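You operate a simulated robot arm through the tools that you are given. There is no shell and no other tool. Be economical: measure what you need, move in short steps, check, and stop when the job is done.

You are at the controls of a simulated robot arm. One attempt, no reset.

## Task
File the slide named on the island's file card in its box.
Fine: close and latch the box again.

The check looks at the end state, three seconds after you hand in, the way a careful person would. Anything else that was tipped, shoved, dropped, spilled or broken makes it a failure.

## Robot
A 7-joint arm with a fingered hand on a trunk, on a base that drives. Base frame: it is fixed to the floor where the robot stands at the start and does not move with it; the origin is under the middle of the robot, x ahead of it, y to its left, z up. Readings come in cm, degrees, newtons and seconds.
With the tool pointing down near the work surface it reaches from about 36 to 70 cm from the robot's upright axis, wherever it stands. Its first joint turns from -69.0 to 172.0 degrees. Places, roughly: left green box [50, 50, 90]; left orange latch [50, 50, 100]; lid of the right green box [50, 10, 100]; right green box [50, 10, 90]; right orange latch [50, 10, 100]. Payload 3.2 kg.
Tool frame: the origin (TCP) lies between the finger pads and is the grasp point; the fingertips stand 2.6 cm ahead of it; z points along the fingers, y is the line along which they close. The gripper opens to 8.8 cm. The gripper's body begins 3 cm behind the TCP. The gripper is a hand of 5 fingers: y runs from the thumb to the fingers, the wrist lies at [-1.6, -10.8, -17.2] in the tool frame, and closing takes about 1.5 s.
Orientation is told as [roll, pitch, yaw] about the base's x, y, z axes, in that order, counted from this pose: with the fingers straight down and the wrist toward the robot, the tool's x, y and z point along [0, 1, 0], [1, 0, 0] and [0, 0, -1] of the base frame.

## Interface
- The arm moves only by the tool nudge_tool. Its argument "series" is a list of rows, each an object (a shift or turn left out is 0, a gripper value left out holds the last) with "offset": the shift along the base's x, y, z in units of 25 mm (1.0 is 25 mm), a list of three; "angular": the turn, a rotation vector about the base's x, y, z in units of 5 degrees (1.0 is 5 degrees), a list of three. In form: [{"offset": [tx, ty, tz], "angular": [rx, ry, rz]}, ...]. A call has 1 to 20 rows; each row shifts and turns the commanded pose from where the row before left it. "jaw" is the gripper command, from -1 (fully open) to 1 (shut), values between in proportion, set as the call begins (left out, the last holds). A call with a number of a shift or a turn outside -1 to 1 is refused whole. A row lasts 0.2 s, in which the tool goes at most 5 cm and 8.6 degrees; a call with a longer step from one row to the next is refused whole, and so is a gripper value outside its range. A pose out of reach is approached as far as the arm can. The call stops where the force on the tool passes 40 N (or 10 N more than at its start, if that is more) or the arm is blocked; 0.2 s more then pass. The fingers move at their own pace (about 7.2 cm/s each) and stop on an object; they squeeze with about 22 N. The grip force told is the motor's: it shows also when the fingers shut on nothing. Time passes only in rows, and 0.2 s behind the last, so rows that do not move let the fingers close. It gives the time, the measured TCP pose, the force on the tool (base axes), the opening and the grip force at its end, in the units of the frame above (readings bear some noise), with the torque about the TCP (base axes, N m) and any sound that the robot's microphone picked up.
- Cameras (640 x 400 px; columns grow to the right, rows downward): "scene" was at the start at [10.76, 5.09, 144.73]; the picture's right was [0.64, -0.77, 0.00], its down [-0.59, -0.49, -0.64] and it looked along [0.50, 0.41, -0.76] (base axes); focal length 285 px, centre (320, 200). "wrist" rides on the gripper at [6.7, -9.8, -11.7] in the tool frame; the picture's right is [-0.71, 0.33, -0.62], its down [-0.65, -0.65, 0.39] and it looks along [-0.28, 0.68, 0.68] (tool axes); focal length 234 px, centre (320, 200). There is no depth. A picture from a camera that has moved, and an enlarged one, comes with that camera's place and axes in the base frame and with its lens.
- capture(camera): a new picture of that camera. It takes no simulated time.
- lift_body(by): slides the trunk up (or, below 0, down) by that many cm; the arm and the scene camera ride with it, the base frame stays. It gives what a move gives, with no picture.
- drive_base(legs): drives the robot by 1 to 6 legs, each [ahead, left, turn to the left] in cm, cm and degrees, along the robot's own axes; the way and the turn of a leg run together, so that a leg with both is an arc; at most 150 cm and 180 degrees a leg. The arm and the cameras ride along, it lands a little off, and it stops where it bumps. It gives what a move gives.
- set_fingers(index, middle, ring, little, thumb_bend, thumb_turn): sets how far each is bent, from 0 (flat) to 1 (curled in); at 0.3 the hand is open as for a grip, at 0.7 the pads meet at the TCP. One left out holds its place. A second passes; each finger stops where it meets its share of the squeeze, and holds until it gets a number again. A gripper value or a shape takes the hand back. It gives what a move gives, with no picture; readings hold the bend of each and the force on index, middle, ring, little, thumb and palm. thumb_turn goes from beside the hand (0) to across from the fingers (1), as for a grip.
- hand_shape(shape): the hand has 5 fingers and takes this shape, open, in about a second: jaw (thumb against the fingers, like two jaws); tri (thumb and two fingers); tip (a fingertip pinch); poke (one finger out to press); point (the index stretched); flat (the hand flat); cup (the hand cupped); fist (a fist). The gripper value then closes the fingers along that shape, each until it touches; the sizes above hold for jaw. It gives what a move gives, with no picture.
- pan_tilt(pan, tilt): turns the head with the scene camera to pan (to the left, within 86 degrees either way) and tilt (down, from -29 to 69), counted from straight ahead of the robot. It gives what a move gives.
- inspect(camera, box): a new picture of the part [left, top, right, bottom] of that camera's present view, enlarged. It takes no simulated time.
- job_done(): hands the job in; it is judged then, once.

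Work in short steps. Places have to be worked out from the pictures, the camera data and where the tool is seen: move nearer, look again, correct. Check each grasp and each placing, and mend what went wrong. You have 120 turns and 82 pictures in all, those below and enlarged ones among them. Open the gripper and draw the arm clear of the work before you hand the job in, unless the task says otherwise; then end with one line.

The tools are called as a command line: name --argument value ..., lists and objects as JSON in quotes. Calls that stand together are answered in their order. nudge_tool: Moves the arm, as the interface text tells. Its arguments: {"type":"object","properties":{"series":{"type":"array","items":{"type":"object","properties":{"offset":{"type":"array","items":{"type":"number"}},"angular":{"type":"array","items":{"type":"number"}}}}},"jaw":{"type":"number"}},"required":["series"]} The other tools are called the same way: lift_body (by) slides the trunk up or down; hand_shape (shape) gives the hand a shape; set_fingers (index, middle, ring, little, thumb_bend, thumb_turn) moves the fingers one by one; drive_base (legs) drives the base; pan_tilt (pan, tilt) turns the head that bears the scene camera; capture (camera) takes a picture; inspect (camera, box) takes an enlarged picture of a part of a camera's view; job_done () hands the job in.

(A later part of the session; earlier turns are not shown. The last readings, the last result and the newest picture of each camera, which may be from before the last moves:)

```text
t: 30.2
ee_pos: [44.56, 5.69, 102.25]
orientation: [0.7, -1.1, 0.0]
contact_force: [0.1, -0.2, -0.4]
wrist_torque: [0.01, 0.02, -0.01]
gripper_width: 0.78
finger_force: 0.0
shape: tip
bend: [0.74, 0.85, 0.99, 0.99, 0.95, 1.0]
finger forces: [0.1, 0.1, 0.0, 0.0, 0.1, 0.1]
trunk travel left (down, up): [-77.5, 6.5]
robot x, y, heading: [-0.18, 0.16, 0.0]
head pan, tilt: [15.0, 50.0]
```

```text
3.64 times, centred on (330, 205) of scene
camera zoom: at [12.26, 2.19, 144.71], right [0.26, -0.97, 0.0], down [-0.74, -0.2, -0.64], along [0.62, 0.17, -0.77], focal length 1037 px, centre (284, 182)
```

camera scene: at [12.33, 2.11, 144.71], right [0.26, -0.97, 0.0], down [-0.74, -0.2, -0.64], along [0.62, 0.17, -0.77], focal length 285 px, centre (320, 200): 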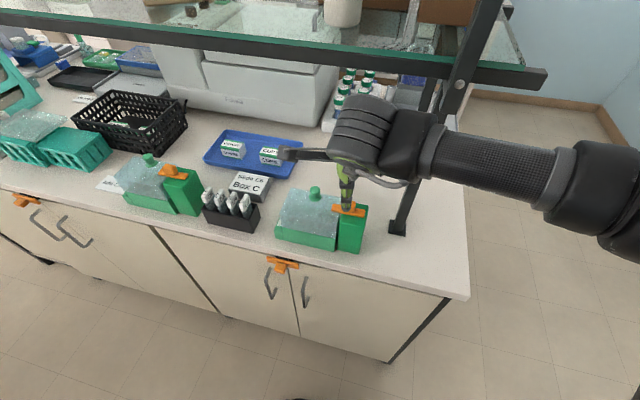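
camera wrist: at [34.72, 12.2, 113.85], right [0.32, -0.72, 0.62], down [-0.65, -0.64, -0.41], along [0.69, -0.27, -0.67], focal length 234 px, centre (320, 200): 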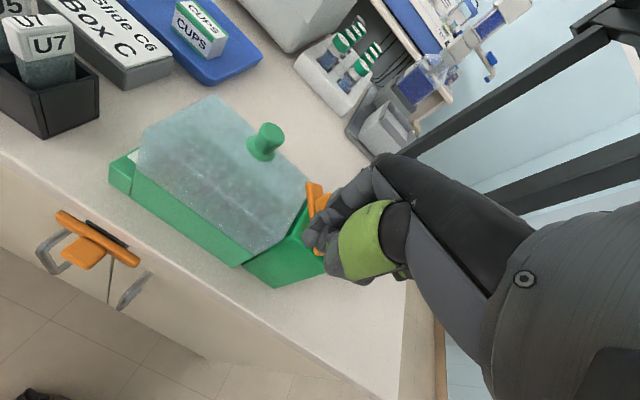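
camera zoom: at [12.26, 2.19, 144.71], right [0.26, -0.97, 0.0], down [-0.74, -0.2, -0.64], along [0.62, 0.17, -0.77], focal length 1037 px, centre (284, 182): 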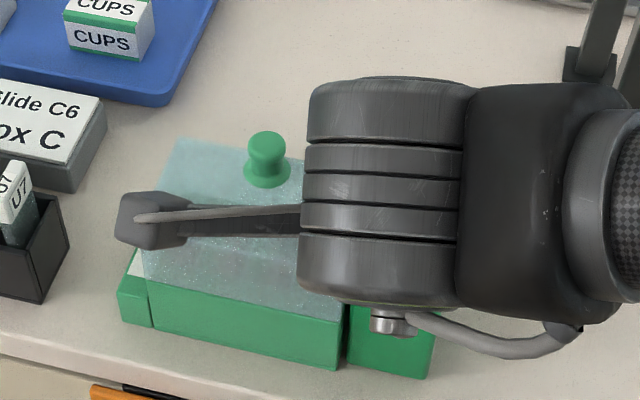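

I cannot see the contact well. I rise, free the jammed fingers with set_fingers, and look again at the latch.

nudge_tool --series '[{"offset": [0, 0, 0.8]}, {"offset": [0, 0, 0.8]}, {"offset": [-0.4, 0, 0.8]}, {"offset": [-0.8, 0, 0.4]}, {"offset": [-0.8, 0, 0], "angular": [-0.14, 0.22, 0]}]'

set_fingers --thumb_bend 0.1 --index 0.1 --middle 0.3

set_fingers --middle 1.0 --index 0.3

hand_shape --shape "tip"

capture --camera "wrist"

```text
t: 31.4
ee_pos: [39.5, 5.52, 109.21]
orientation: [-0.1, 0.0, 0.1]
contact_force: [-0.6, 0.4, 0.4]
wrist_torque: [-0.03, 0.04, 0.03]
gripper_width: 0.78
finger_force: 0.1
shape: tip
bend: [0.74, 0.85, 0.99, 0.99, 0.95, 1.0]
finger forces: [0.1, 0.0, 0.1, 0.1, 0.0, 0.0]
trunk travel left (down, up): [-77.5, 6.5]
robot x, y, heading: [0.03, -0.15, -0.1]
head pan, tilt: [15.0, 50.0]
```

```text
t: 32.4
ee_pos: [39.47, 5.56, 109.26]
orientation: [0.0, 0.0, 0.0]
contact_force: [0.0, -0.1, -0.4]
wrist_torque: [0.03, -0.01, -0.01]
gripper_width: 0.02
finger_force: 0.1
shape: fingers
bend: [0.73, 0.78, 0.99, 0.99, 0.74, 1.0]
finger forces: [0.1, 0.0, 0.1, 0.0, 0.0, 0.0]
trunk travel left (down, up): [-77.5, 6.5]
robot x, y, heading: [-0.25, -0.01, -0.3]
head pan, tilt: [15.0, 50.0]
```

```text
t: 33.4
ee_pos: [39.47, 5.51, 109.23]
orientation: [0.0, 0.0, 0.0]
contact_force: [0.2, 0.2, -0.3]
wrist_torque: [0.02, 0.01, 0.03]
gripper_width: 0.0
finger_force: 0.0
shape: fingers
bend: [0.71, 0.79, 0.99, 0.99, 0.74, 1.0]
finger forces: [0.1, 0.1, 0.0, 0.0, 0.1, 0.0]
trunk travel left (down, up): [-77.5, 6.5]
robot x, y, heading: [0.25, 0.15, -0.1]
head pan, tilt: [15.0, 50.0]
```

```text
t: 34.3
ee_pos: [39.54, 5.45, 109.2]
orientation: [0.0, -0.1, 0.0]
contact_force: [-0.8, 0.3, -0.1]
wrist_torque: [-0.03, 0.03, 0.01]
gripper_width: 8.77
finger_force: 0.1
shape: tip
bend: [0.3, 0.98, 0.99, 0.99, 0.3, 0.97]
finger forces: [0.1, 0.0, 0.0, 0.1, 0.0, 0.1]
trunk travel left (down, up): [-77.5, 6.5]
robot x, y, heading: [0.18, 0.2, -0.1]
head pan, tilt: [15.0, 50.0]
```

```text
45 pictures are left
camera wrist: at [29.84, 12.29, 120.92], right [0.33, -0.71, 0.62], down [-0.65, -0.65, -0.39], along [0.68, -0.28, -0.68], focal length 234 px, centre (320, 200)
```

wrist: 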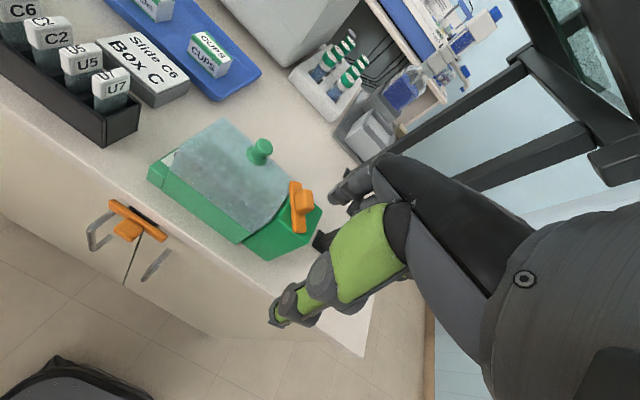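

The hand is free again; the bar is at about 52°, centre (47.5, 6). I use thumb and index as a two-point fence: place both on the -y side of the bar, then push +y.

nudge_tool --series '[{"offset": [0.85, -0.45, 0]}, {"offset": [0.85, -0.45, 0]}, {"offset": [0.85, -0.45, 0]}, {"offset": [0.77, -0.45, 0]}, {"offset": [0, 0, -0.9]}, {"offset": [0, 0, -0.9]}, {"offset": [0, 0, -0.6]}, {"offset": [0, 0, -0.32]}]' --jaw -0.3

inspect --camera "wrist" --box '[200, 130, 360, 330]'

```text
t: 36.1
ee_pos: [47.81, 1.07, 102.23]
orientation: [0.1, 0.0, 0.0]
contact_force: [0.4, 0.6, -0.3]
wrist_torque: [0.0, -0.04, 0.03]
gripper_width: 5.78
finger_force: 0.0
shape: tip
bend: [0.43, 0.98, 0.99, 0.99, 0.08, 0.99]
finger forces: [0.1, 0.0, 0.1, 0.0, 0.1, 0.0]
trunk travel left (down, up): [-77.5, 6.5]
robot x, y, heading: [0.08, -0.13, 0.0]
head pan, tilt: [15.0, 50.0]
```

```text
2.00 times, centred on (280, 230) of wrist
camera zoom: at [38.24, 7.81, 114.02], right [0.33, -0.71, 0.62], down [-0.65, -0.65, -0.39], along [0.68, -0.28, -0.68], focal length 468 px, centre (400, 140)
```

zoom: 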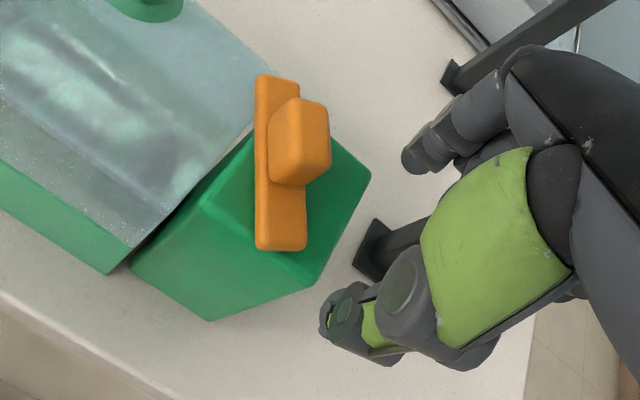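

Clear view: both fingers are on the -y side. I push +y by 3 cm slowly.

nudge_tool --series '[{"offset": [0, 0.2, 0]}, {"offset": [0, 0.2, 0]}, {"offset": [0, 0.2, 0]}, {"offset": [0, 0.2, 0]}, {"offset": [0, 0.2, 0]}, {"offset": [0, 0.2, 0]}]'

inspect --camera "wrist" --box '[200, 130, 360, 330]'

```text
t: 37.5
ee_pos: [47.95, 4.04, 102.45]
orientation: [0.0, 0.0, 0.0]
contact_force: [0.2, 0.8, -0.1]
wrist_torque: [-0.02, 0.03, -0.04]
gripper_width: 5.77
finger_force: 0.0
shape: tip
bend: [0.43, 0.98, 0.99, 0.99, 0.08, 0.99]
finger forces: [0.0, 0.0, 0.0, 0.0, 0.0, 0.0]
trunk travel left (down, up): [-77.5, 6.5]
robot x, y, heading: [-0.24, 0.49, 0.2]
head pan, tilt: [15.0, 50.0]
```

```text
2.00 times, centred on (280, 230) of wrist
camera zoom: at [38.21, 10.82, 114.12], right [0.33, -0.71, 0.62], down [-0.65, -0.65, -0.39], along [0.68, -0.28, -0.68], focal length 468 px, centre (400, 140)
```

zoom: 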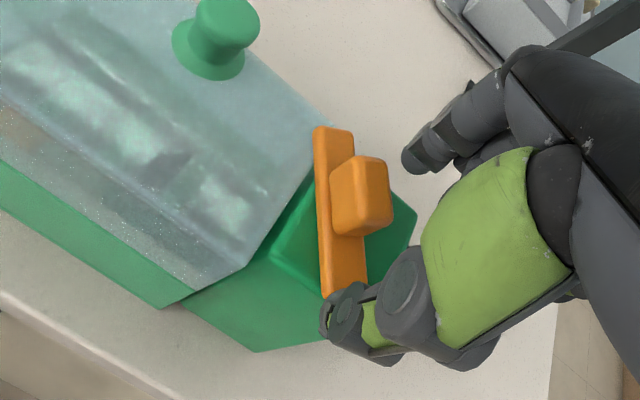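

The thumb just passes the bar's end. I back off, shift 1.2 cm in +x, and push again.

nudge_tool --series '[{"offset": [0, -0.8, 0]}, {"offset": [0.5, 0, -0.05]}, {"offset": [0, 0.3, 0]}, {"offset": [0, 0.2, 0]}, {"offset": [0, 0.2, 0]}, {"offset": [0, 0.2, 0]}]'

inspect --camera "wrist" --box '[200, 130, 360, 330]'

```text
t: 38.9
ee_pos: [49.05, 4.2, 102.42]
orientation: [0.1, 0.0, 0.0]
contact_force: [-0.5, -0.2, -0.1]
wrist_torque: [-0.03, 0.0, 0.01]
gripper_width: 5.78
finger_force: 0.1
shape: tip
bend: [0.43, 0.98, 0.99, 0.99, 0.08, 0.99]
finger forces: [0.0, 0.0, 0.1, 0.1, 0.1, 0.0]
trunk travel left (down, up): [-77.5, 6.5]
robot x, y, heading: [0.09, -0.21, 0.1]
head pan, tilt: [15.0, 50.0]
```

```text
2.00 times, centred on (280, 230) of wrist
camera zoom: at [39.5, 11.07, 114.11], right [0.33, -0.71, 0.62], down [-0.65, -0.65, -0.39], along [0.68, -0.28, -0.68], focal length 468 px, centre (400, 140)
```

zoom: 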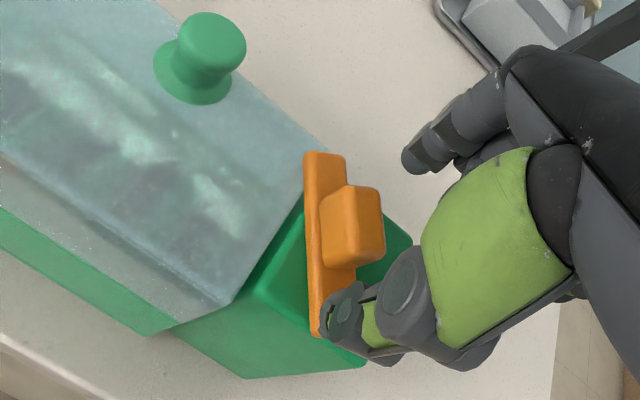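

Zero force means the thumb is still above the bar. I back off, go 0.8 cm lower and push again.

nudge_tool --series '[{"offset": [0, -0.8, 0]}, {"offset": [0, -0.2, -0.32]}, {"offset": [0, 0.3, 0]}, {"offset": [0, 0.2, 0]}, {"offset": [0, 0.2, 0]}, {"offset": [0, 0.2, 0]}]'

inspect --camera "wrist" --box '[200, 130, 360, 330]'

```text
t: 40.3
ee_pos: [49.11, 3.94, 101.53]
orientation: [0.0, -0.1, 0.0]
contact_force: [0.5, -1.0, -0.5]
wrist_torque: [-0.05, 0.01, 0.01]
gripper_width: 5.79
finger_force: 0.0
shape: tip
bend: [0.43, 0.98, 0.99, 0.99, 0.09, 0.99]
finger forces: [0.1, 0.0, 0.0, 0.0, 0.5, 0.0]
trunk travel left (down, up): [-77.5, 6.5]
robot x, y, heading: [0.13, -0.56, 0.4]
head pan, tilt: [15.0, 50.0]
```

```text
2.00 times, centred on (280, 230) of wrist
camera zoom: at [39.44, 10.76, 113.19], right [0.33, -0.71, 0.62], down [-0.65, -0.65, -0.39], along [0.68, -0.28, -0.68], focal length 468 px, centre (400, 140)
```

zoom: 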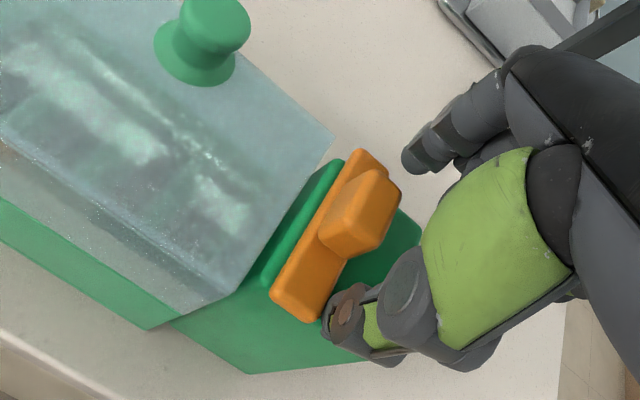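

The bar is now square to the lid edge and clear of it: unlatched. Next I rise and hover over the lid's knob, judged at about (48.4, 13.0).

nudge_tool --series '[{"offset": [0, -0.3, 0]}, {"offset": [0, 0, 0.9]}, {"offset": [0, 0, 0.9]}, {"offset": [0, 0, 0.9]}, {"offset": [0, 0.9, 0.3]}, {"offset": [-0.1, 1, 0]}, {"offset": [-0.1, 1, 0]}, {"offset": [-0.1, 1, 0]}]' --jaw -1

inspect --camera "wrist" --box '[180, 150, 380, 330]'

```text
t: 42.1
ee_pos: [48.43, 13.16, 109.04]
orientation: [0.0, 0.1, 0.0]
contact_force: [0.3, 0.3, -0.4]
wrist_torque: [-0.03, 0.01, 0.02]
gripper_width: 8.78
finger_force: 0.1
shape: tip
bend: [0.3, 0.98, 0.99, 0.99, 0.3, 0.97]
finger forces: [0.0, 0.0, 0.0, 0.0, 0.1, 0.0]
trunk travel left (down, up): [-77.5, 6.5]
robot x, y, heading: [0.01, 0.12, 0.1]
head pan, tilt: [15.0, 50.0]
```

```text
2.22 times, centred on (280, 240) of wrist
camera zoom: at [38.73, 20.06, 120.7], right [0.33, -0.71, 0.62], down [-0.65, -0.65, -0.39], along [0.68, -0.28, -0.68], focal length 520 px, centre (409, 111)
```

zoom: 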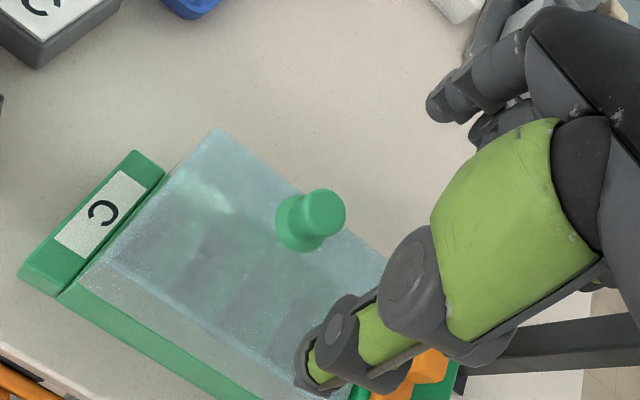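

The knob is at about (49.1, 13.8), nearer the lid's far edge, so the lid may be hinged at the near side. I lower around the knob and pinch it.

nudge_tool --series '[{"offset": [0.25, 0.24, -0.6]}, {"offset": [0, 0, -0.6]}, {"offset": [0, 0, -0.6]}, {"offset": [0, 0, -0.35]}]'

nudge_tool --series '[{}, {}, {}, {}, {}, {}]' --jaw 1

inspect --camera "wrist" --box '[180, 150, 380, 330]'

```text
t: 43.1
ee_pos: [48.87, 13.6, 103.56]
orientation: [0.0, 0.1, 0.1]
contact_force: [-0.2, -0.3, -0.2]
wrist_torque: [-0.01, 0.03, 0.02]
gripper_width: 8.78
finger_force: 0.0
shape: tip
bend: [0.3, 0.98, 0.99, 0.99, 0.3, 0.97]
finger forces: [0.1, 0.0, 0.0, 0.1, 0.0, 0.1]
trunk travel left (down, up): [-77.5, 6.5]
robot x, y, heading: [-0.07, 0.02, 0.2]
head pan, tilt: [15.0, 50.0]
```

```text
t: 44.5
ee_pos: [48.97, 13.59, 103.66]
orientation: [0.1, 0.0, 0.1]
contact_force: [0.3, -0.4, -1.0]
wrist_torque: [0.01, 0.03, -0.01]
gripper_width: 0.0
finger_force: 22.2
shape: tip
bend: [0.7, 1.0, 1.0, 1.0, 0.82, 1.0]
finger forces: [0.0, 0.0, 0.0, 0.0, 0.0, 0.0]
trunk travel left (down, up): [-77.5, 6.5]
robot x, y, heading: [0.05, -0.28, -0.1]
head pan, tilt: [15.0, 50.0]
```

```text
2.22 times, centred on (280, 240) of wrist
camera zoom: at [39.28, 20.42, 115.34], right [0.33, -0.71, 0.62], down [-0.65, -0.65, -0.39], along [0.68, -0.28, -0.68], focal length 520 px, centre (409, 111)
```

zoom: 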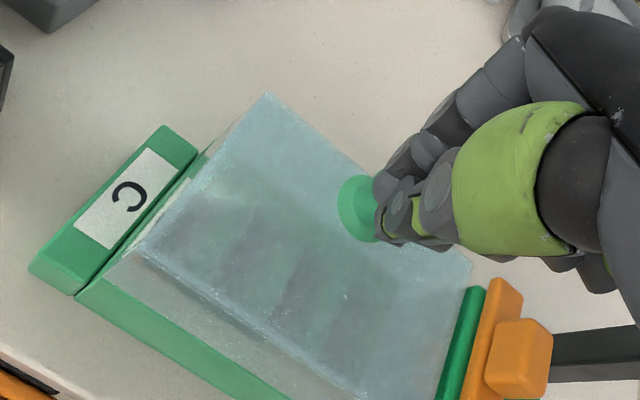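

The pinch missed: re-triangulating puts the knob at about (50.1, 13.3), z 98.5–101, lower than I thought. I open, shift there and go lower.

nudge_tool --series '[{"offset": [0, 0, 0.8]}, {}, {}, {}, {"offset": [0.45, -0.1, 0]}, {"offset": [0, 0, -0.8]}, {"offset": [0, 0, -0.4]}, {"offset": [0, 0, -0.25]}]' --jaw -1

nudge_tool --series '[{}, {}, {}, {}, {}, {}]' --jaw 1

inspect --camera "wrist" --box '[180, 150, 380, 330]'

```text
t: 46.3
ee_pos: [50.21, 13.39, 102.09]
orientation: [0.0, 0.0, 0.0]
contact_force: [-0.4, -0.3, -0.5]
wrist_torque: [0.02, -0.01, -0.01]
gripper_width: 8.77
finger_force: 0.1
shape: tip
bend: [0.3, 0.98, 0.99, 0.99, 0.3, 0.97]
finger forces: [0.0, 0.1, 0.0, 0.1, 0.0, 0.0]
trunk travel left (down, up): [-77.5, 6.5]
robot x, y, heading: [-0.05, -0.17, 0.2]
head pan, tilt: [15.0, 50.0]
```

```text
t: 47.7
ee_pos: [50.21, 13.53, 102.19]
orientation: [0.0, 0.1, 0.0]
contact_force: [-1.0, 1.8, -1.8]
wrist_torque: [0.03, 0.02, -0.04]
gripper_width: 1.33
finger_force: 22.2
shape: tip
bend: [0.64, 1.0, 1.0, 1.0, 0.52, 1.0]
finger forces: [18.2, 0.1, 0.0, 0.0, 20.3, 0.1]
trunk travel left (down, up): [-77.5, 6.5]
robot x, y, heading: [0.1, 0.27, -0.1]
head pan, tilt: [15.0, 50.0]
```

```text
2.22 times, centred on (280, 240) of wrist
camera zoom: at [40.48, 20.16, 113.78], right [0.33, -0.71, 0.62], down [-0.65, -0.65, -0.39], along [0.68, -0.28, -0.68], focal length 520 px, centre (409, 111)
```

zoom: 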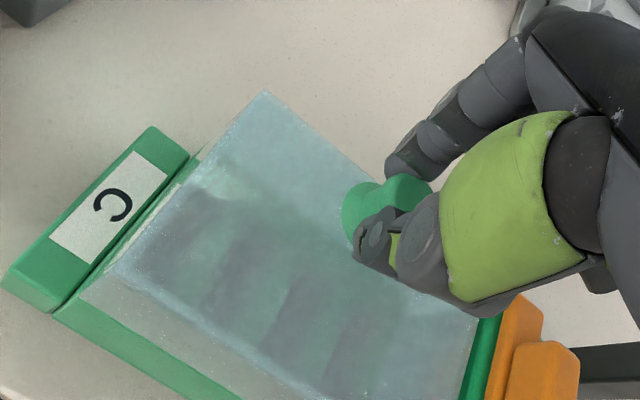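

The knob is held by thumb and index. I lift 1 cm slowly and watch force and shape.

nudge_tool --series '[{"offset": [0, 0, 0.1]}, {"offset": [0, 0, 0.15]}, {"offset": [0, 0, 0.15]}]'

inspect --camera "wrist" --box '[180, 150, 380, 330]'

```text
t: 48.5
ee_pos: [49.89, 13.46, 102.88]
orientation: [-0.2, 0.3, 0.0]
contact_force: [-9.7, 0.6, -15.2]
wrist_torque: [0.03, 0.06, 0.02]
gripper_width: 0.82
finger_force: 22.5
shape: tip
bend: [0.67, 1.0, 1.0, 1.0, 0.51, 1.0]
finger forces: [12.4, 0.1, 0.0, 0.0, 25.7, 0.0]
trunk travel left (down, up): [-77.5, 6.5]
robot x, y, heading: [-0.02, -0.16, -0.1]
head pan, tilt: [15.0, 50.0]
```

```text
2.22 times, centred on (280, 240) of wrist
camera zoom: at [40.22, 20.17, 114.57], right [0.34, -0.7, 0.62], down [-0.65, -0.65, -0.38], along [0.68, -0.28, -0.68], focal length 520 px, centre (409, 111)
```

zoom: 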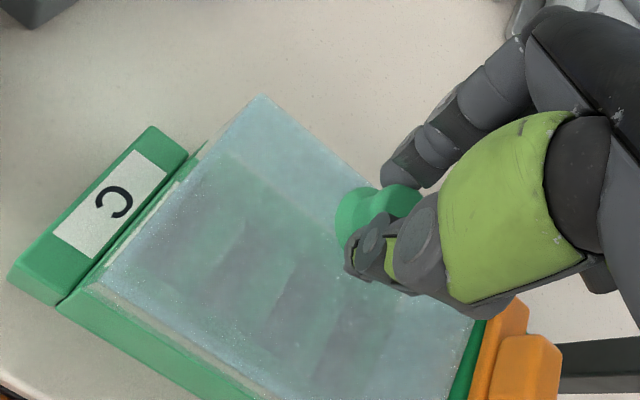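

The tool is pulled toward -x and down: the lid is hinged on the near side, and the far edge has risen a little. A pinch across y will let the knob pivot, so I set it back down, release, rise, and yaw the hand +90°.

nudge_tool --series '[{"offset": [0, 0, -0.15]}, {"offset": [0.1, 0, -0.15]}, {"offset": [0, 0, -0.05]}]'

nudge_tool --series '[{}, {}, {}, {}, {"offset": [0, 0, 0.8]}, {"offset": [0, 0, 0.8]}, {"offset": [0, 0, 0.8]}, {"offset": [0, 0, 0.4]}]' --jaw -1

nudge_tool --series '[{"angular": [0, 0, 1]}, {"angular": [0, 0, 1]}, {"angular": [0, 0, 1]}, {"angular": [0, 0, 1]}, {"angular": [0, 0, 1]}, {"angular": [0, 0, 1]}, {"angular": [0, 0, 1]}, {"angular": [0, 0, 1]}, {"angular": [0, 0, 1]}, {"angular": [0, 0, 1]}, {"angular": [0, 0, 1]}, {"angular": [0, 0, 1]}, {"angular": [0, 0, 1]}, {"angular": [0, 0, 1]}, {"angular": [0, 0, 1]}, {"angular": [0, 0, 1]}, {"angular": [0, 0, 1]}, {"angular": [0, 0, 1]}]'

capture --camera "wrist"

capture --camera "scene"

```text
t: 49.3
ee_pos: [50.28, 13.37, 102.33]
orientation: [0.2, -0.1, 0.1]
contact_force: [-4.2, 0.4, -3.5]
wrist_torque: [0.01, 0.18, -0.02]
gripper_width: 0.92
finger_force: 22.3
shape: tip
bend: [0.67, 1.0, 1.0, 1.0, 0.51, 1.0]
finger forces: [17.0, 0.0, 0.0, 0.0, 22.3, 0.0]
trunk travel left (down, up): [-77.5, 6.5]
robot x, y, heading: [-0.17, -0.23, 0.1]
head pan, tilt: [15.0, 50.0]
```

```text
t: 51.1
ee_pos: [50.39, 13.25, 109.15]
orientation: [0.0, -0.1, 0.0]
contact_force: [0.3, 0.0, -0.1]
wrist_torque: [-0.01, -0.04, -0.01]
gripper_width: 8.82
finger_force: 0.0
shape: tip
bend: [0.3, 0.98, 0.99, 0.99, 0.3, 0.97]
finger forces: [0.0, 0.0, 0.1, 0.0, 0.1, 0.0]
trunk travel left (down, up): [-77.5, 6.5]
robot x, y, heading: [0.08, -0.03, 0.2]
head pan, tilt: [15.0, 50.0]
```

```text
t: 54.9
ee_pos: [50.26, 13.31, 109.07]
orientation: [0.0, 0.0, 57.5]
contact_force: [0.3, 0.3, 0.5]
wrist_torque: [-0.01, 0.01, 0.01]
gripper_width: 8.78
finger_force: 0.0
shape: tip
bend: [0.3, 0.98, 0.99, 0.99, 0.3, 0.97]
finger forces: [0.0, 0.1, 0.0, 0.1, 0.1, 0.1]
out of reach, approached as far as the arm can: row 13, 14, 15, 16, 17, 18
trunk travel left (down, up): [-77.5, 6.5]
robot x, y, heading: [0.4, 0.14, 0.1]
head pan, tilt: [15.0, 50.0]
```

```text
36 pictures are left
camera wrist: at [39.56, 8.82, 120.83], right [0.78, -0.1, 0.62], down [0.2, -0.9, -0.39], along [0.6, 0.42, -0.68], focal length 234 px, centre (320, 200)
```

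wrist: 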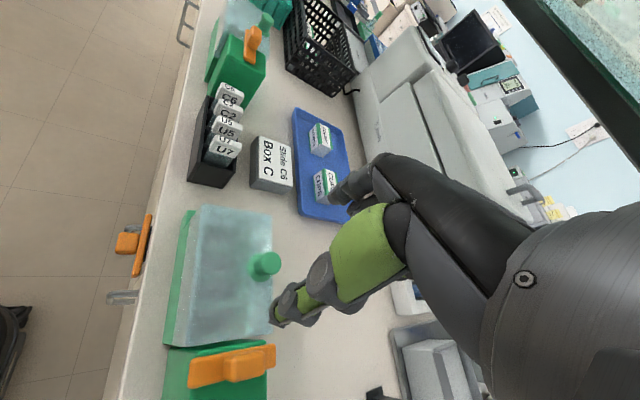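

```text
35 pictures are left
camera scene: at [12.25, 2.16, 144.71], right [0.26, -0.97, 0.0], down [-0.74, -0.2, -0.64], along [0.62, 0.17, -0.77], focal length 285 px, centre (320, 200)
```

scene: 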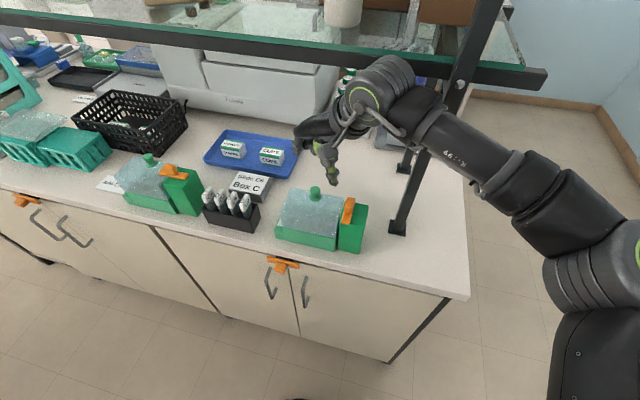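

The scene view shows the latch turned and lid shut. Yaw reaches about 57°, which should do. I lower onto the knob in this pose and pinch.

nudge_tool --series '[{"offset": [0, 0, -0.8]}, {"offset": [0, 0, -0.8]}, {"offset": [0, 0, -0.7]}, {"offset": [0, 0, -0.45]}]'

nudge_tool --series '[{}, {}, {}, {}, {}, {}]' --jaw 1

```text
t: 55.9
ee_pos: [50.5, 13.38, 102.25]
orientation: [-0.1, -0.1, 57.5]
contact_force: [-0.4, 0.4, -0.2]
wrist_torque: [-0.02, 0.0, -0.01]
gripper_width: 8.76
finger_force: 0.0
shape: tip
bend: [0.3, 0.98, 0.99, 0.99, 0.3, 0.97]
finger forces: [0.1, 0.0, 0.0, 0.1, 0.0, 0.0]
trunk travel left (down, up): [-77.5, 6.5]
robot x, y, heading: [0.01, -0.16, -0.0]
head pan, tilt: [15.0, 50.0]
```

```text
t: 57.3
ee_pos: [50.37, 13.47, 102.55]
orientation: [0.0, 0.1, 57.6]
contact_force: [-0.8, -1.3, -2.1]
wrist_torque: [-0.04, 0.02, -0.04]
gripper_width: 1.37
finger_force: 22.1
shape: tip
bend: [0.67, 1.0, 1.0, 1.0, 0.47, 1.0]
finger forces: [19.3, 0.0, 0.1, 0.0, 21.0, 0.0]
trunk travel left (down, up): [-77.5, 6.5]
robot x, y, heading: [-0.13, 0.14, -0.0]
head pan, tilt: [15.0, 50.0]
```

The knob is gripped across. I lift along the hinge arc: first about 15°, with a slight matching tilt.

nudge_tool --series '[{"offset": [-0.15, 0, 0.25]}, {"offset": [-0.2, 0, 0.25], "angular": [0, -0.5, 0]}, {"offset": [-0.25, 0, 0.2], "angular": [0, -0.5, 0]}]'

inspect --camera "scene" --box '[250, 150, 390, 260]'

```text
t: 58.1
ee_pos: [48.62, 13.6, 103.77]
orientation: [-4.2, -2.2, 57.7]
contact_force: [-8.9, 0.6, -19.1]
wrist_torque: [0.08, -0.02, -0.02]
gripper_width: 1.02
finger_force: 22.1
shape: tip
bend: [0.68, 1.0, 1.0, 1.0, 0.47, 1.0]
finger forces: [17.0, 0.1, 0.0, 0.0, 22.7, 0.0]
trunk travel left (down, up): [-77.5, 6.5]
robot x, y, heading: [-0.28, 0.02, -0.0]
head pan, tilt: [15.0, 50.0]
```

```text
3.64 times, centred on (320, 205) of scene
camera zoom: at [12.27, 2.27, 144.68], right [0.26, -0.97, 0.0], down [-0.74, -0.2, -0.64], along [0.62, 0.17, -0.77], focal length 1037 px, centre (320, 182)
```

zoom: 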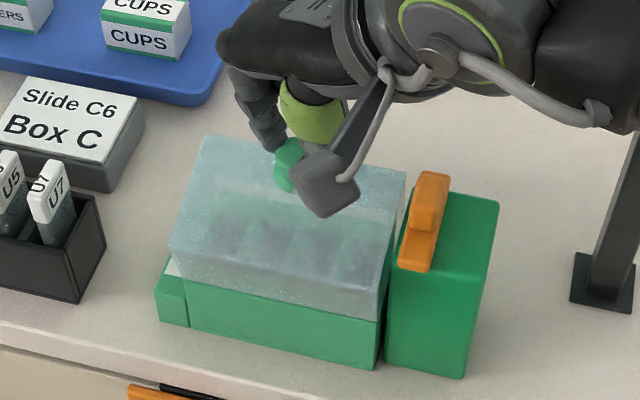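

The force pulls inward to a hinge that lies well below the knob, so I follow a flatter arc: more -x, little z.

nudge_tool --series '[{"offset": [-0.25, 0, 0]}, {"offset": [-0.25, 0, 0.05], "angular": [0, -0.5, 0]}, {"offset": [-0.25, 0, 0.05], "angular": [0, -0.5, 0]}]'

inspect --camera "scene" --box '[250, 150, 390, 260]'

```text
t: 58.9
ee_pos: [47.14, 13.44, 104.28]
orientation: [-8.6, -5.4, 58.0]
contact_force: [-1.4, 0.8, -10.6]
wrist_torque: [0.08, -0.09, 0.04]
gripper_width: 1.05
finger_force: 21.6
shape: tip
bend: [0.68, 1.0, 1.0, 1.0, 0.47, 1.0]
finger forces: [19.5, 0.0, 0.1, 0.0, 21.4, 0.1]
trunk travel left (down, up): [-77.5, 6.5]
robot x, y, heading: [0.01, -0.12, 0.1]
head pan, tilt: [15.0, 50.0]
```

```text
3.64 times, centred on (320, 205) of scene
camera zoom: at [12.35, 2.29, 144.71], right [0.26, -0.97, 0.0], down [-0.74, -0.2, -0.64], along [0.62, 0.17, -0.77], focal length 1037 px, centre (320, 182)
```

zoom: 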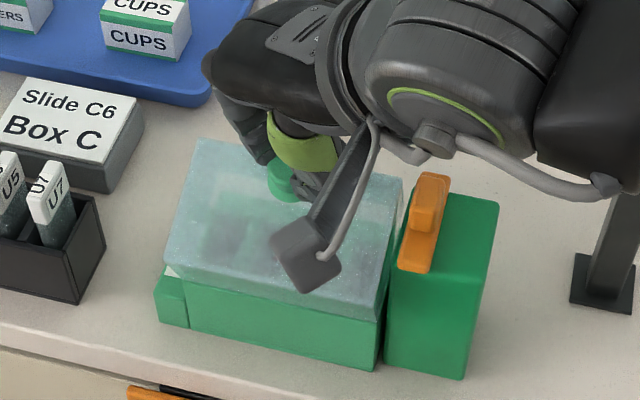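

The lid is tilting forward and the force has dropped. I continue along the arc: level, then slightly downward.

nudge_tool --series '[{"offset": [-0.3, 0, 0.05], "angular": [0, -0.5, 0]}, {"offset": [-0.3, 0, 0], "angular": [0, -0.5, 0]}, {"offset": [-0.3, 0, -0.05], "angular": [0, -0.5, 0]}]'

nudge_tool --series '[{"offset": [-0.3, 0, -0.05], "angular": [0, -0.5, 0]}, {"offset": [-0.3, 0, -0.1], "angular": [0, -0.5, 0]}]'

inspect --camera "scene" --box '[250, 150, 390, 260]'

```text
t: 59.7
ee_pos: [44.95, 13.44, 104.49]
orientation: [-15.0, -9.6, 58.7]
contact_force: [1.9, 4.5, 5.7]
wrist_torque: [0.17, -0.22, 0.01]
gripper_width: 1.15
finger_force: 22.1
shape: tip
bend: [0.67, 1.0, 1.0, 1.0, 0.48, 1.0]
finger forces: [23.0, 0.0, 0.0, 0.0, 19.5, 0.0]
trunk travel left (down, up): [-77.5, 6.5]
robot x, y, heading: [0.3, -0.14, -0.0]
head pan, tilt: [15.0, 50.0]
```

```text
t: 60.3
ee_pos: [43.13, 13.44, 104.18]
orientation: [-19.5, -12.3, 59.6]
contact_force: [0.3, 4.8, 19.0]
wrist_torque: [0.1, -0.26, 0.02]
gripper_width: 1.33
finger_force: 22.4
shape: tip
bend: [0.66, 1.0, 1.0, 1.0, 0.48, 1.0]
finger forces: [24.7, 0.0, 0.0, 0.0, 18.6, 0.0]
trunk travel left (down, up): [-77.5, 6.5]
robot x, y, heading: [0.22, 0.11, 0.3]
head pan, tilt: [15.0, 50.0]
```

```text
3.64 times, centred on (320, 205) of scene
camera zoom: at [11.92, 2.2, 144.77], right [0.26, -0.97, 0.0], down [-0.74, -0.2, -0.64], along [0.62, 0.17, -0.76], focal length 1037 px, centre (320, 182)
```

zoom: 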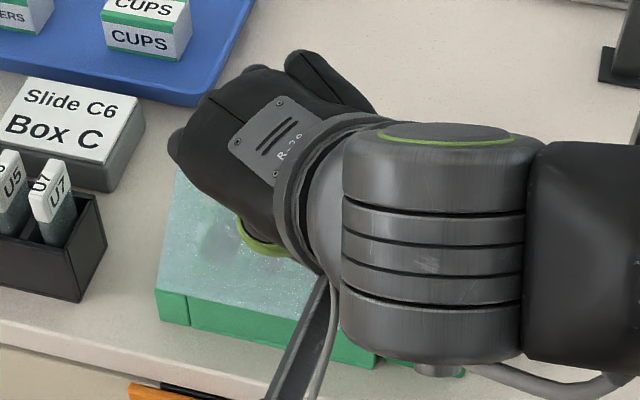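

Force is now upward (19 N), so my arc is too low. I raise a little and check with the wrist camera.

nudge_tool --series '[{"offset": [0, 0, 0.15]}, {"offset": [0, 0, 0.1]}]'

capture --camera "wrist"

```text
t: 60.9
ee_pos: [43.15, 13.35, 104.3]
orientation: [-19.2, -11.5, 59.6]
contact_force: [1.1, 3.8, 3.0]
wrist_torque: [0.17, -0.19, 0.04]
gripper_width: 1.28
finger_force: 22.4
shape: tip
bend: [0.66, 1.0, 1.0, 1.0, 0.48, 1.0]
finger forces: [24.3, 0.0, 0.1, 0.1, 20.4, 0.1]
trunk travel left (down, up): [-77.5, 6.5]
robot x, y, heading: [-0.13, -0.1, 0.1]
head pan, tilt: [15.0, 50.0]
```

```text
31 pictures are left
camera wrist: at [28.78, 8.9, 111.01], right [0.48, -0.1, 0.87], down [0.33, -0.9, -0.28], along [0.81, 0.42, -0.4], focal length 234 px, centre (320, 200)
```

wrist: 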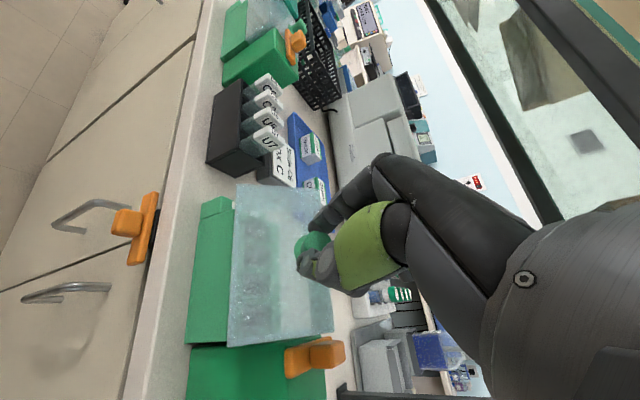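

The lid now stands steeply with its top face toward the robot. I continue the arc with force checks.

nudge_tool --series '[{"offset": [-0.3, 0, -0.05], "angular": [0, -0.5, 0]}, {"offset": [-0.3, 0, -0.05], "angular": [0, -0.5, 0]}]'

nudge_tool --series '[{"offset": [-0.3, 0, -0.1], "angular": [0, -0.5, 0]}, {"offset": [-0.3, 0, -0.15], "angular": [0, -0.5, 0]}]'

capture --camera "wrist"

```text
t: 61.5
ee_pos: [41.79, 13.52, 104.17]
orientation: [-23.6, -14.2, 60.5]
contact_force: [1.5, 1.5, -2.3]
wrist_torque: [0.12, -0.17, 0.07]
gripper_width: 1.31
finger_force: 21.9
shape: tip
bend: [0.66, 1.0, 1.0, 1.0, 0.48, 1.0]
finger forces: [22.2, 0.0, 0.0, 0.0, 21.2, 0.0]
trunk travel left (down, up): [-77.5, 6.5]
robot x, y, heading: [0.2, -0.05, 0.3]
head pan, tilt: [15.0, 50.0]
```

```text
t: 62.1
ee_pos: [40.17, 13.4, 103.68]
orientation: [-28.4, -16.8, 61.7]
contact_force: [1.2, 0.9, 3.6]
wrist_torque: [0.17, -0.23, 0.08]
gripper_width: 1.25
finger_force: 22.2
shape: tip
bend: [0.66, 1.0, 1.0, 1.0, 0.48, 1.0]
finger forces: [21.3, 0.0, 0.0, 0.0, 21.5, 0.1]
trunk travel left (down, up): [-77.5, 6.5]
robot x, y, heading: [-0.01, 0.22, 0.1]
head pan, tilt: [15.0, 50.0]
```

```text
30 pictures are left
camera wrist: at [24.82, 8.93, 107.65], right [0.32, -0.1, 0.94], down [0.37, -0.9, -0.22], along [0.87, 0.42, -0.25], focal length 234 px, centre (320, 200)
```

wrist: 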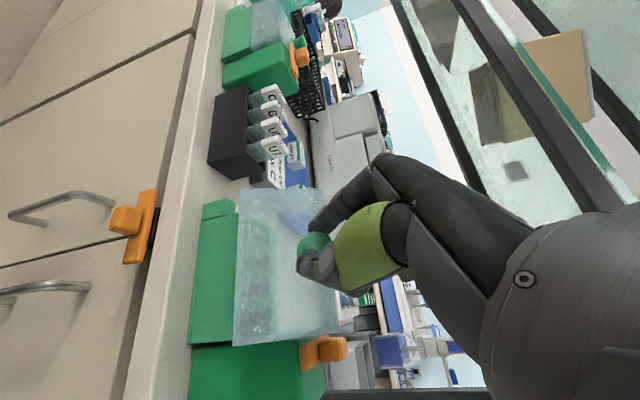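

The lid is about 70° open and its weight is past the hinge. I ease it on another 20–25°.

nudge_tool --series '[{"offset": [-0.3, 0, -0.15], "angular": [0, -0.5, 0]}, {"offset": [-0.3, 0, -0.2], "angular": [0, -0.5, 0]}]'

nudge_tool --series '[{"offset": [-0.25, 0, -0.25], "angular": [0, -0.5, 0]}, {"offset": [-0.2, 0, -0.3], "angular": [0, -0.5, 0]}]'

capture --camera "wrist"

```text
t: 62.7
ee_pos: [38.67, 13.39, 102.97]
orientation: [-32.9, -19.1, 63.2]
contact_force: [0.0, 2.6, 5.1]
wrist_torque: [0.23, -0.3, 0.14]
gripper_width: 1.24
finger_force: 21.5
shape: tip
bend: [0.66, 1.0, 1.0, 1.0, 0.48, 1.0]
finger forces: [22.9, 0.0, 0.0, 0.1, 21.1, 0.1]
trunk travel left (down, up): [-77.5, 6.5]
robot x, y, heading: [-0.0, 0.01, -0.0]
head pan, tilt: [15.0, 50.0]
```

```text
t: 63.3
ee_pos: [37.19, 13.44, 101.58]
orientation: [-37.9, -21.3, 65.0]
contact_force: [-6.8, 4.1, 6.7]
wrist_torque: [0.07, -0.1, 0.09]
gripper_width: 1.23
finger_force: 22.0
shape: tip
bend: [0.67, 1.0, 1.0, 1.0, 0.49, 1.0]
finger forces: [19.5, 0.1, 0.1, 0.0, 15.0, 0.0]
trunk travel left (down, up): [-77.5, 6.5]
robot x, y, heading: [-0.27, -0.29, -0.2]
head pan, tilt: [15.0, 50.0]
```

```text
29 pictures are left
camera wrist: at [21.45, 8.89, 102.75], right [0.15, -0.1, 0.98], down [0.41, -0.9, -0.15], along [0.9, 0.43, -0.09], focal length 234 px, centre (320, 200)
```

wrist: 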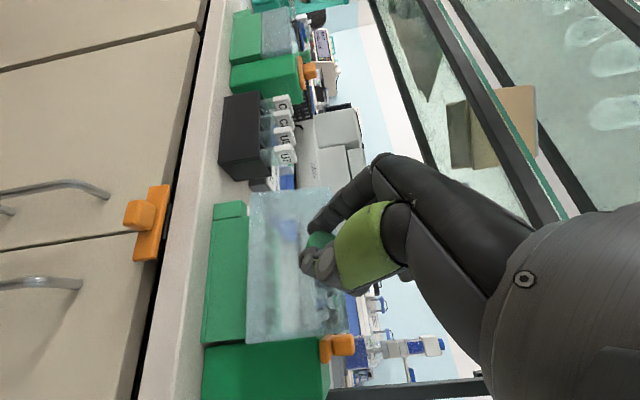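

The lid is past upright. I open the fingers and withdraw back and up, then check that it stays open.

nudge_tool --series '[{}, {}, {}, {}, {}, {"offset": [-0.4, 0, 0.3]}, {"offset": [-0.5, 0, 0.5]}, {"offset": [-0.5, 0, 0.8]}, {"offset": [0, 0, 1]}]' --jaw -1

capture --camera "wrist"

```text
t: 65.3
ee_pos: [34.25, 13.57, 107.9]
orientation: [-37.7, -21.3, 64.9]
contact_force: [-0.2, 0.0, 0.9]
wrist_torque: [0.03, 0.01, -0.01]
gripper_width: 8.79
finger_force: 0.1
shape: tip
bend: [0.3, 0.98, 0.99, 0.99, 0.3, 0.97]
finger forces: [0.1, 0.0, 0.1, 0.0, 0.0, 0.0]
out of reach, approached as far as the arm can: row 8
trunk travel left (down, up): [-77.5, 6.5]
robot x, y, heading: [-0.19, 0.17, 0.1]
head pan, tilt: [15.0, 50.0]
```

```text
28 pictures are left
camera wrist: at [18.54, 9.07, 109.13], right [0.15, -0.1, 0.98], down [0.41, -0.9, -0.15], along [0.9, 0.42, -0.09], focal length 234 px, centre (320, 200)
```

wrist: 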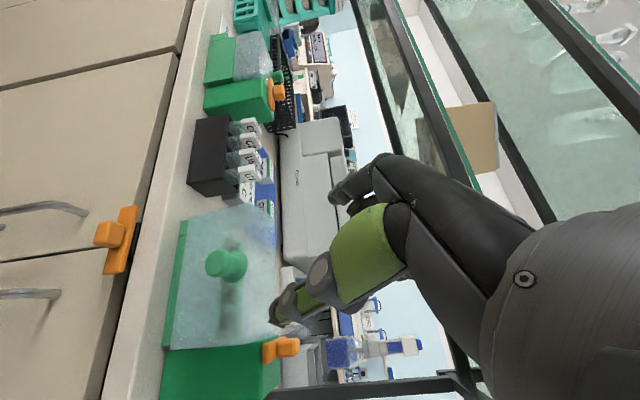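

The lid stays open by itself. I bring the hand back to the straight-down pose while moving up and left toward the slide rack.

nudge_tool --series '[{"offset": [0, 0.4, 0.3], "angular": [0, 1, 0]}, {"offset": [0, 0.4, 0.3], "angular": [0, 1, 0]}, {"offset": [0, 0.4, 0.3], "angular": [0, 1, 0]}, {"offset": [0, 0.4, 0.3], "angular": [0, 1, 0]}, {"offset": [0, 0.4, 0], "angular": [0, 1, 0]}, {"offset": [0, 0.4, 0], "angular": [0, 1, 0]}, {"offset": [0, 0.4, 0], "angular": [0, 1, 0]}, {"offset": [0, 0.4, 0], "angular": [0, 1, 0]}, {"offset": [0, 0.3, 0], "angular": [0, 0.5, 0]}]'

nudge_tool --series '[{"angular": [0, 0, -1]}, {"angular": [0, 0, -1]}, {"angular": [0, 0, -1]}, {"angular": [0, 0, -1]}, {"angular": [0, 0, -1]}, {"angular": [0, 0, -1]}, {"angular": [0, 0, -1]}, {"angular": [0, 0, -1]}, {"angular": [0, 0, -1]}, {"angular": [0, 0, -1]}, {"angular": [0, 0, -1]}, {"angular": [0, 0, -0.5]}]'

capture --camera "wrist"

```text
t: 67.3
ee_pos: [34.36, 22.58, 110.92]
orientation: [0.1, 0.1, 57.5]
contact_force: [0.2, -0.2, 0.1]
wrist_torque: [-0.04, -0.01, 0.0]
gripper_width: 8.78
finger_force: 0.0
shape: tip
bend: [0.3, 0.98, 0.99, 0.99, 0.3, 0.97]
finger forces: [0.0, 0.0, 0.0, 0.0, 0.0, 0.0]
trunk travel left (down, up): [-77.5, 6.5]
robot x, y, heading: [0.2, 0.47, 0.1]
head pan, tilt: [15.0, 50.0]
```

```text
t: 69.9
ee_pos: [34.29, 22.57, 110.78]
orientation: [0.1, -0.1, -0.1]
contact_force: [0.1, -0.2, -0.2]
wrist_torque: [0.02, -0.04, 0.01]
gripper_width: 8.77
finger_force: 0.1
shape: tip
bend: [0.3, 0.98, 0.99, 0.99, 0.3, 0.97]
finger forces: [0.0, 0.1, 0.0, 0.0, 0.0, 0.0]
trunk travel left (down, up): [-77.5, 6.5]
robot x, y, heading: [0.27, 0.08, 0.0]
head pan, tilt: [15.0, 50.0]
```

```text
27 pictures are left
camera wrist: at [24.71, 29.23, 122.58], right [0.33, -0.71, 0.62], down [-0.65, -0.65, -0.39], along [0.68, -0.28, -0.68], focal length 234 px, centre (320, 200)
```

wrist: 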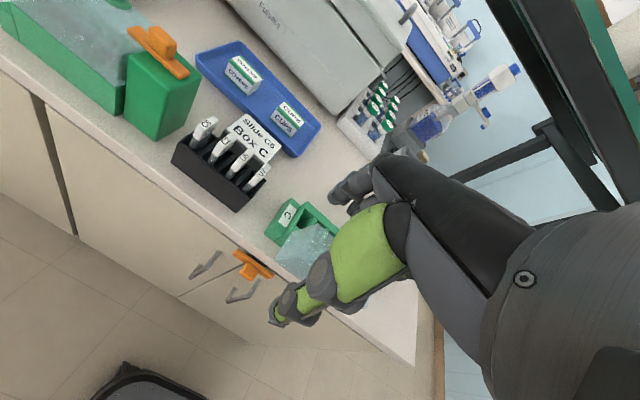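

Box C stands open. I enlarge the rack from here to locate the C6 cap, and look at the box's inside through the scene camera.

inspect --camera "wrist" --box '[160, 100, 290, 220]'

inspect --camera "scene" --box '[190, 150, 390, 270]'

```text
3.33 times, centred on (225, 160) of wrist
camera zoom: at [24.71, 29.23, 122.58], right [0.33, -0.71, 0.62], down [-0.65, -0.65, -0.39], along [0.68, -0.28, -0.68], focal length 781 px, centre (637, 333)
```

zoom: 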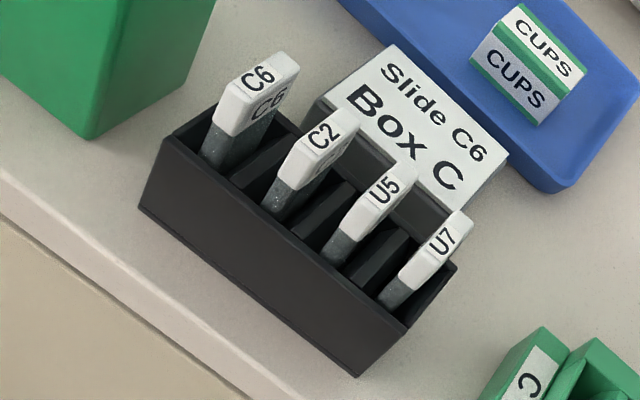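

```text
3.20 times, centred on (290, 210) of scene
camera zoom: at [12.25, 2.17, 144.71], right [0.26, -0.97, 0.0], down [-0.74, -0.2, -0.64], along [0.62, 0.17, -0.77], focal length 912 px, centre (416, 168)
```

zoom: 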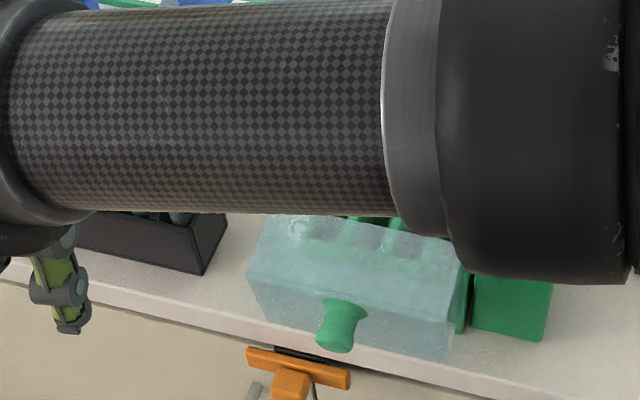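

C6's cap top triangulates to about (46.4, 37.2, 97.9). I hover above it at z 105 and look again.

nudge_tool --series '[{"offset": [0.7, 0.85, 0]}, {"offset": [0.7, 0.85, 0]}, {"offset": [0.7, 0.85, 0]}, {"offset": [0.7, 0.85, 0]}, {"offset": [0.7, 0.85, 0]}, {"offset": [0.7, 0.8, 0]}, {"offset": [0.64, 0.8, 0]}, {"offset": [0, 0, -0.9]}, {"offset": [0, 0, -0.9]}]'

inspect --camera "wrist" --box '[200, 120, 380, 320]'

```text
t: 71.9
ee_pos: [39.98, 28.49, 106.51]
orientation: [0.1, 0.0, -0.3]
contact_force: [-0.5, 0.1, -0.2]
wrist_torque: [0.01, -0.02, 0.0]
gripper_width: 8.77
finger_force: 0.1
shape: tip
bend: [0.3, 0.98, 0.99, 0.99, 0.3, 0.97]
finger forces: [0.1, 0.0, 0.0, 0.0, 0.0, 0.1]
out of reach, approached as far as the arm can: row 4, 5, 6, 7
trunk travel left (down, up): [-77.5, 6.5]
robot x, y, heading: [0.08, -0.09, 0.1]
head pan, tilt: [15.0, 50.0]
```

```text
2.00 times, centred on (290, 220) of wrist
camera zoom: at [30.37, 35.31, 118.13], right [0.33, -0.71, 0.62], down [-0.66, -0.64, -0.39], along [0.68, -0.28, -0.68], focal length 468 px, centre (380, 160)
```

zoom: 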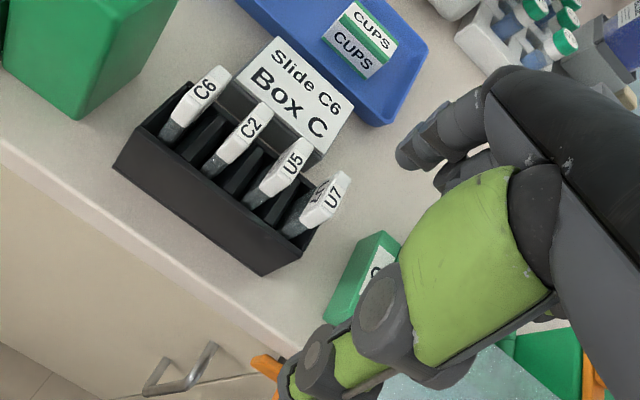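

The arm cannot reach C6 straight-down from here. I raise the hand and drive the base 14 cm to the left.

nudge_tool --series '[{"offset": [-0.6, -0.6, 0.8]}, {"offset": [-0.6, -0.6, 0.8]}, {"offset": [-0.6, -0.6, 0.2]}]'

drive_base --legs '[[0, 14, 0]]'

```text
t: 72.7
ee_pos: [34.99, 24.05, 111.0]
orientation: [0.0, -0.1, 0.0]
contact_force: [0.6, -0.5, -0.1]
wrist_torque: [0.0, 0.0, -0.01]
gripper_width: 8.77
finger_force: 0.1
shape: tip
bend: [0.3, 0.98, 0.99, 0.99, 0.3, 0.97]
finger forces: [0.0, 0.0, 0.1, 0.0, 0.1, 0.1]
trunk travel left (down, up): [-77.5, 6.5]
robot x, y, heading: [0.19, 0.11, -0.0]
head pan, tilt: [15.0, 50.0]
```

```text
t: 74.0
ee_pos: [35.04, 37.81, 110.94]
orientation: [0.0, 0.0, 0.0]
contact_force: [-0.5, 0.3, 0.4]
wrist_torque: [0.02, -0.01, -0.02]
gripper_width: 8.79
finger_force: 0.0
shape: tip
bend: [0.3, 0.98, 0.99, 0.99, 0.3, 0.97]
finger forces: [0.0, 0.1, 0.0, 0.0, 0.1, 0.1]
trunk travel left (down, up): [-77.5, 6.5]
robot x, y, heading: [-0.2, 14.09, -0.1]
head pan, tilt: [15.0, 50.0]
```

Refined C6 centre: (46.0, 37.2, 97.9), about 3.5 cm wide along x. I move over it at z 103.5.

nudge_tool --series '[{"offset": [0.8, -0.24, 0]}, {"offset": [0.9, 0, 0]}, {"offset": [0.9, 0, 0]}, {"offset": [0.9, 0, 0]}, {"offset": [0.88, 0, 0]}, {"offset": [0, 0, -0.8]}, {"offset": [0, 0, -0.8]}, {"offset": [0, 0, -0.8]}, {"offset": [0, 0, -0.6]}]'

capture --camera "wrist"

```text
t: 76.0
ee_pos: [46.04, 37.34, 103.49]
orientation: [0.0, 0.0, 0.0]
contact_force: [-1.1, -0.5, 0.0]
wrist_torque: [-0.03, -0.03, 0.01]
gripper_width: 8.81
finger_force: 0.0
shape: tip
bend: [0.3, 0.98, 0.99, 0.99, 0.3, 0.97]
finger forces: [0.0, 0.1, 0.1, 0.0, 0.1, 0.0]
trunk travel left (down, up): [-77.5, 6.5]
robot x, y, heading: [-0.03, 13.59, 0.1]
head pan, tilt: [15.0, 50.0]
```

```text
23 pictures are left
camera wrist: at [36.37, 44.09, 115.12], right [0.33, -0.71, 0.62], down [-0.65, -0.65, -0.39], along [0.68, -0.28, -0.68], focal length 234 px, centre (320, 200)
```

wrist: 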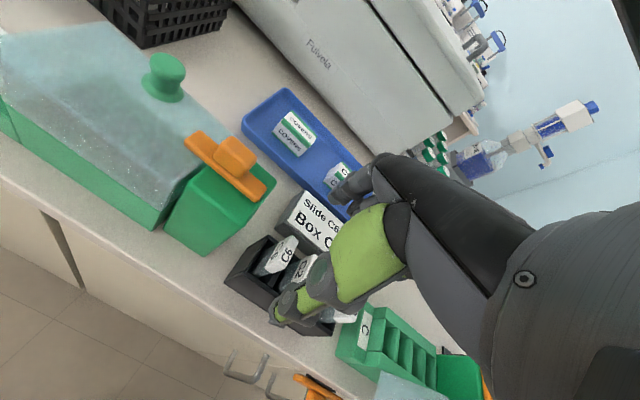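

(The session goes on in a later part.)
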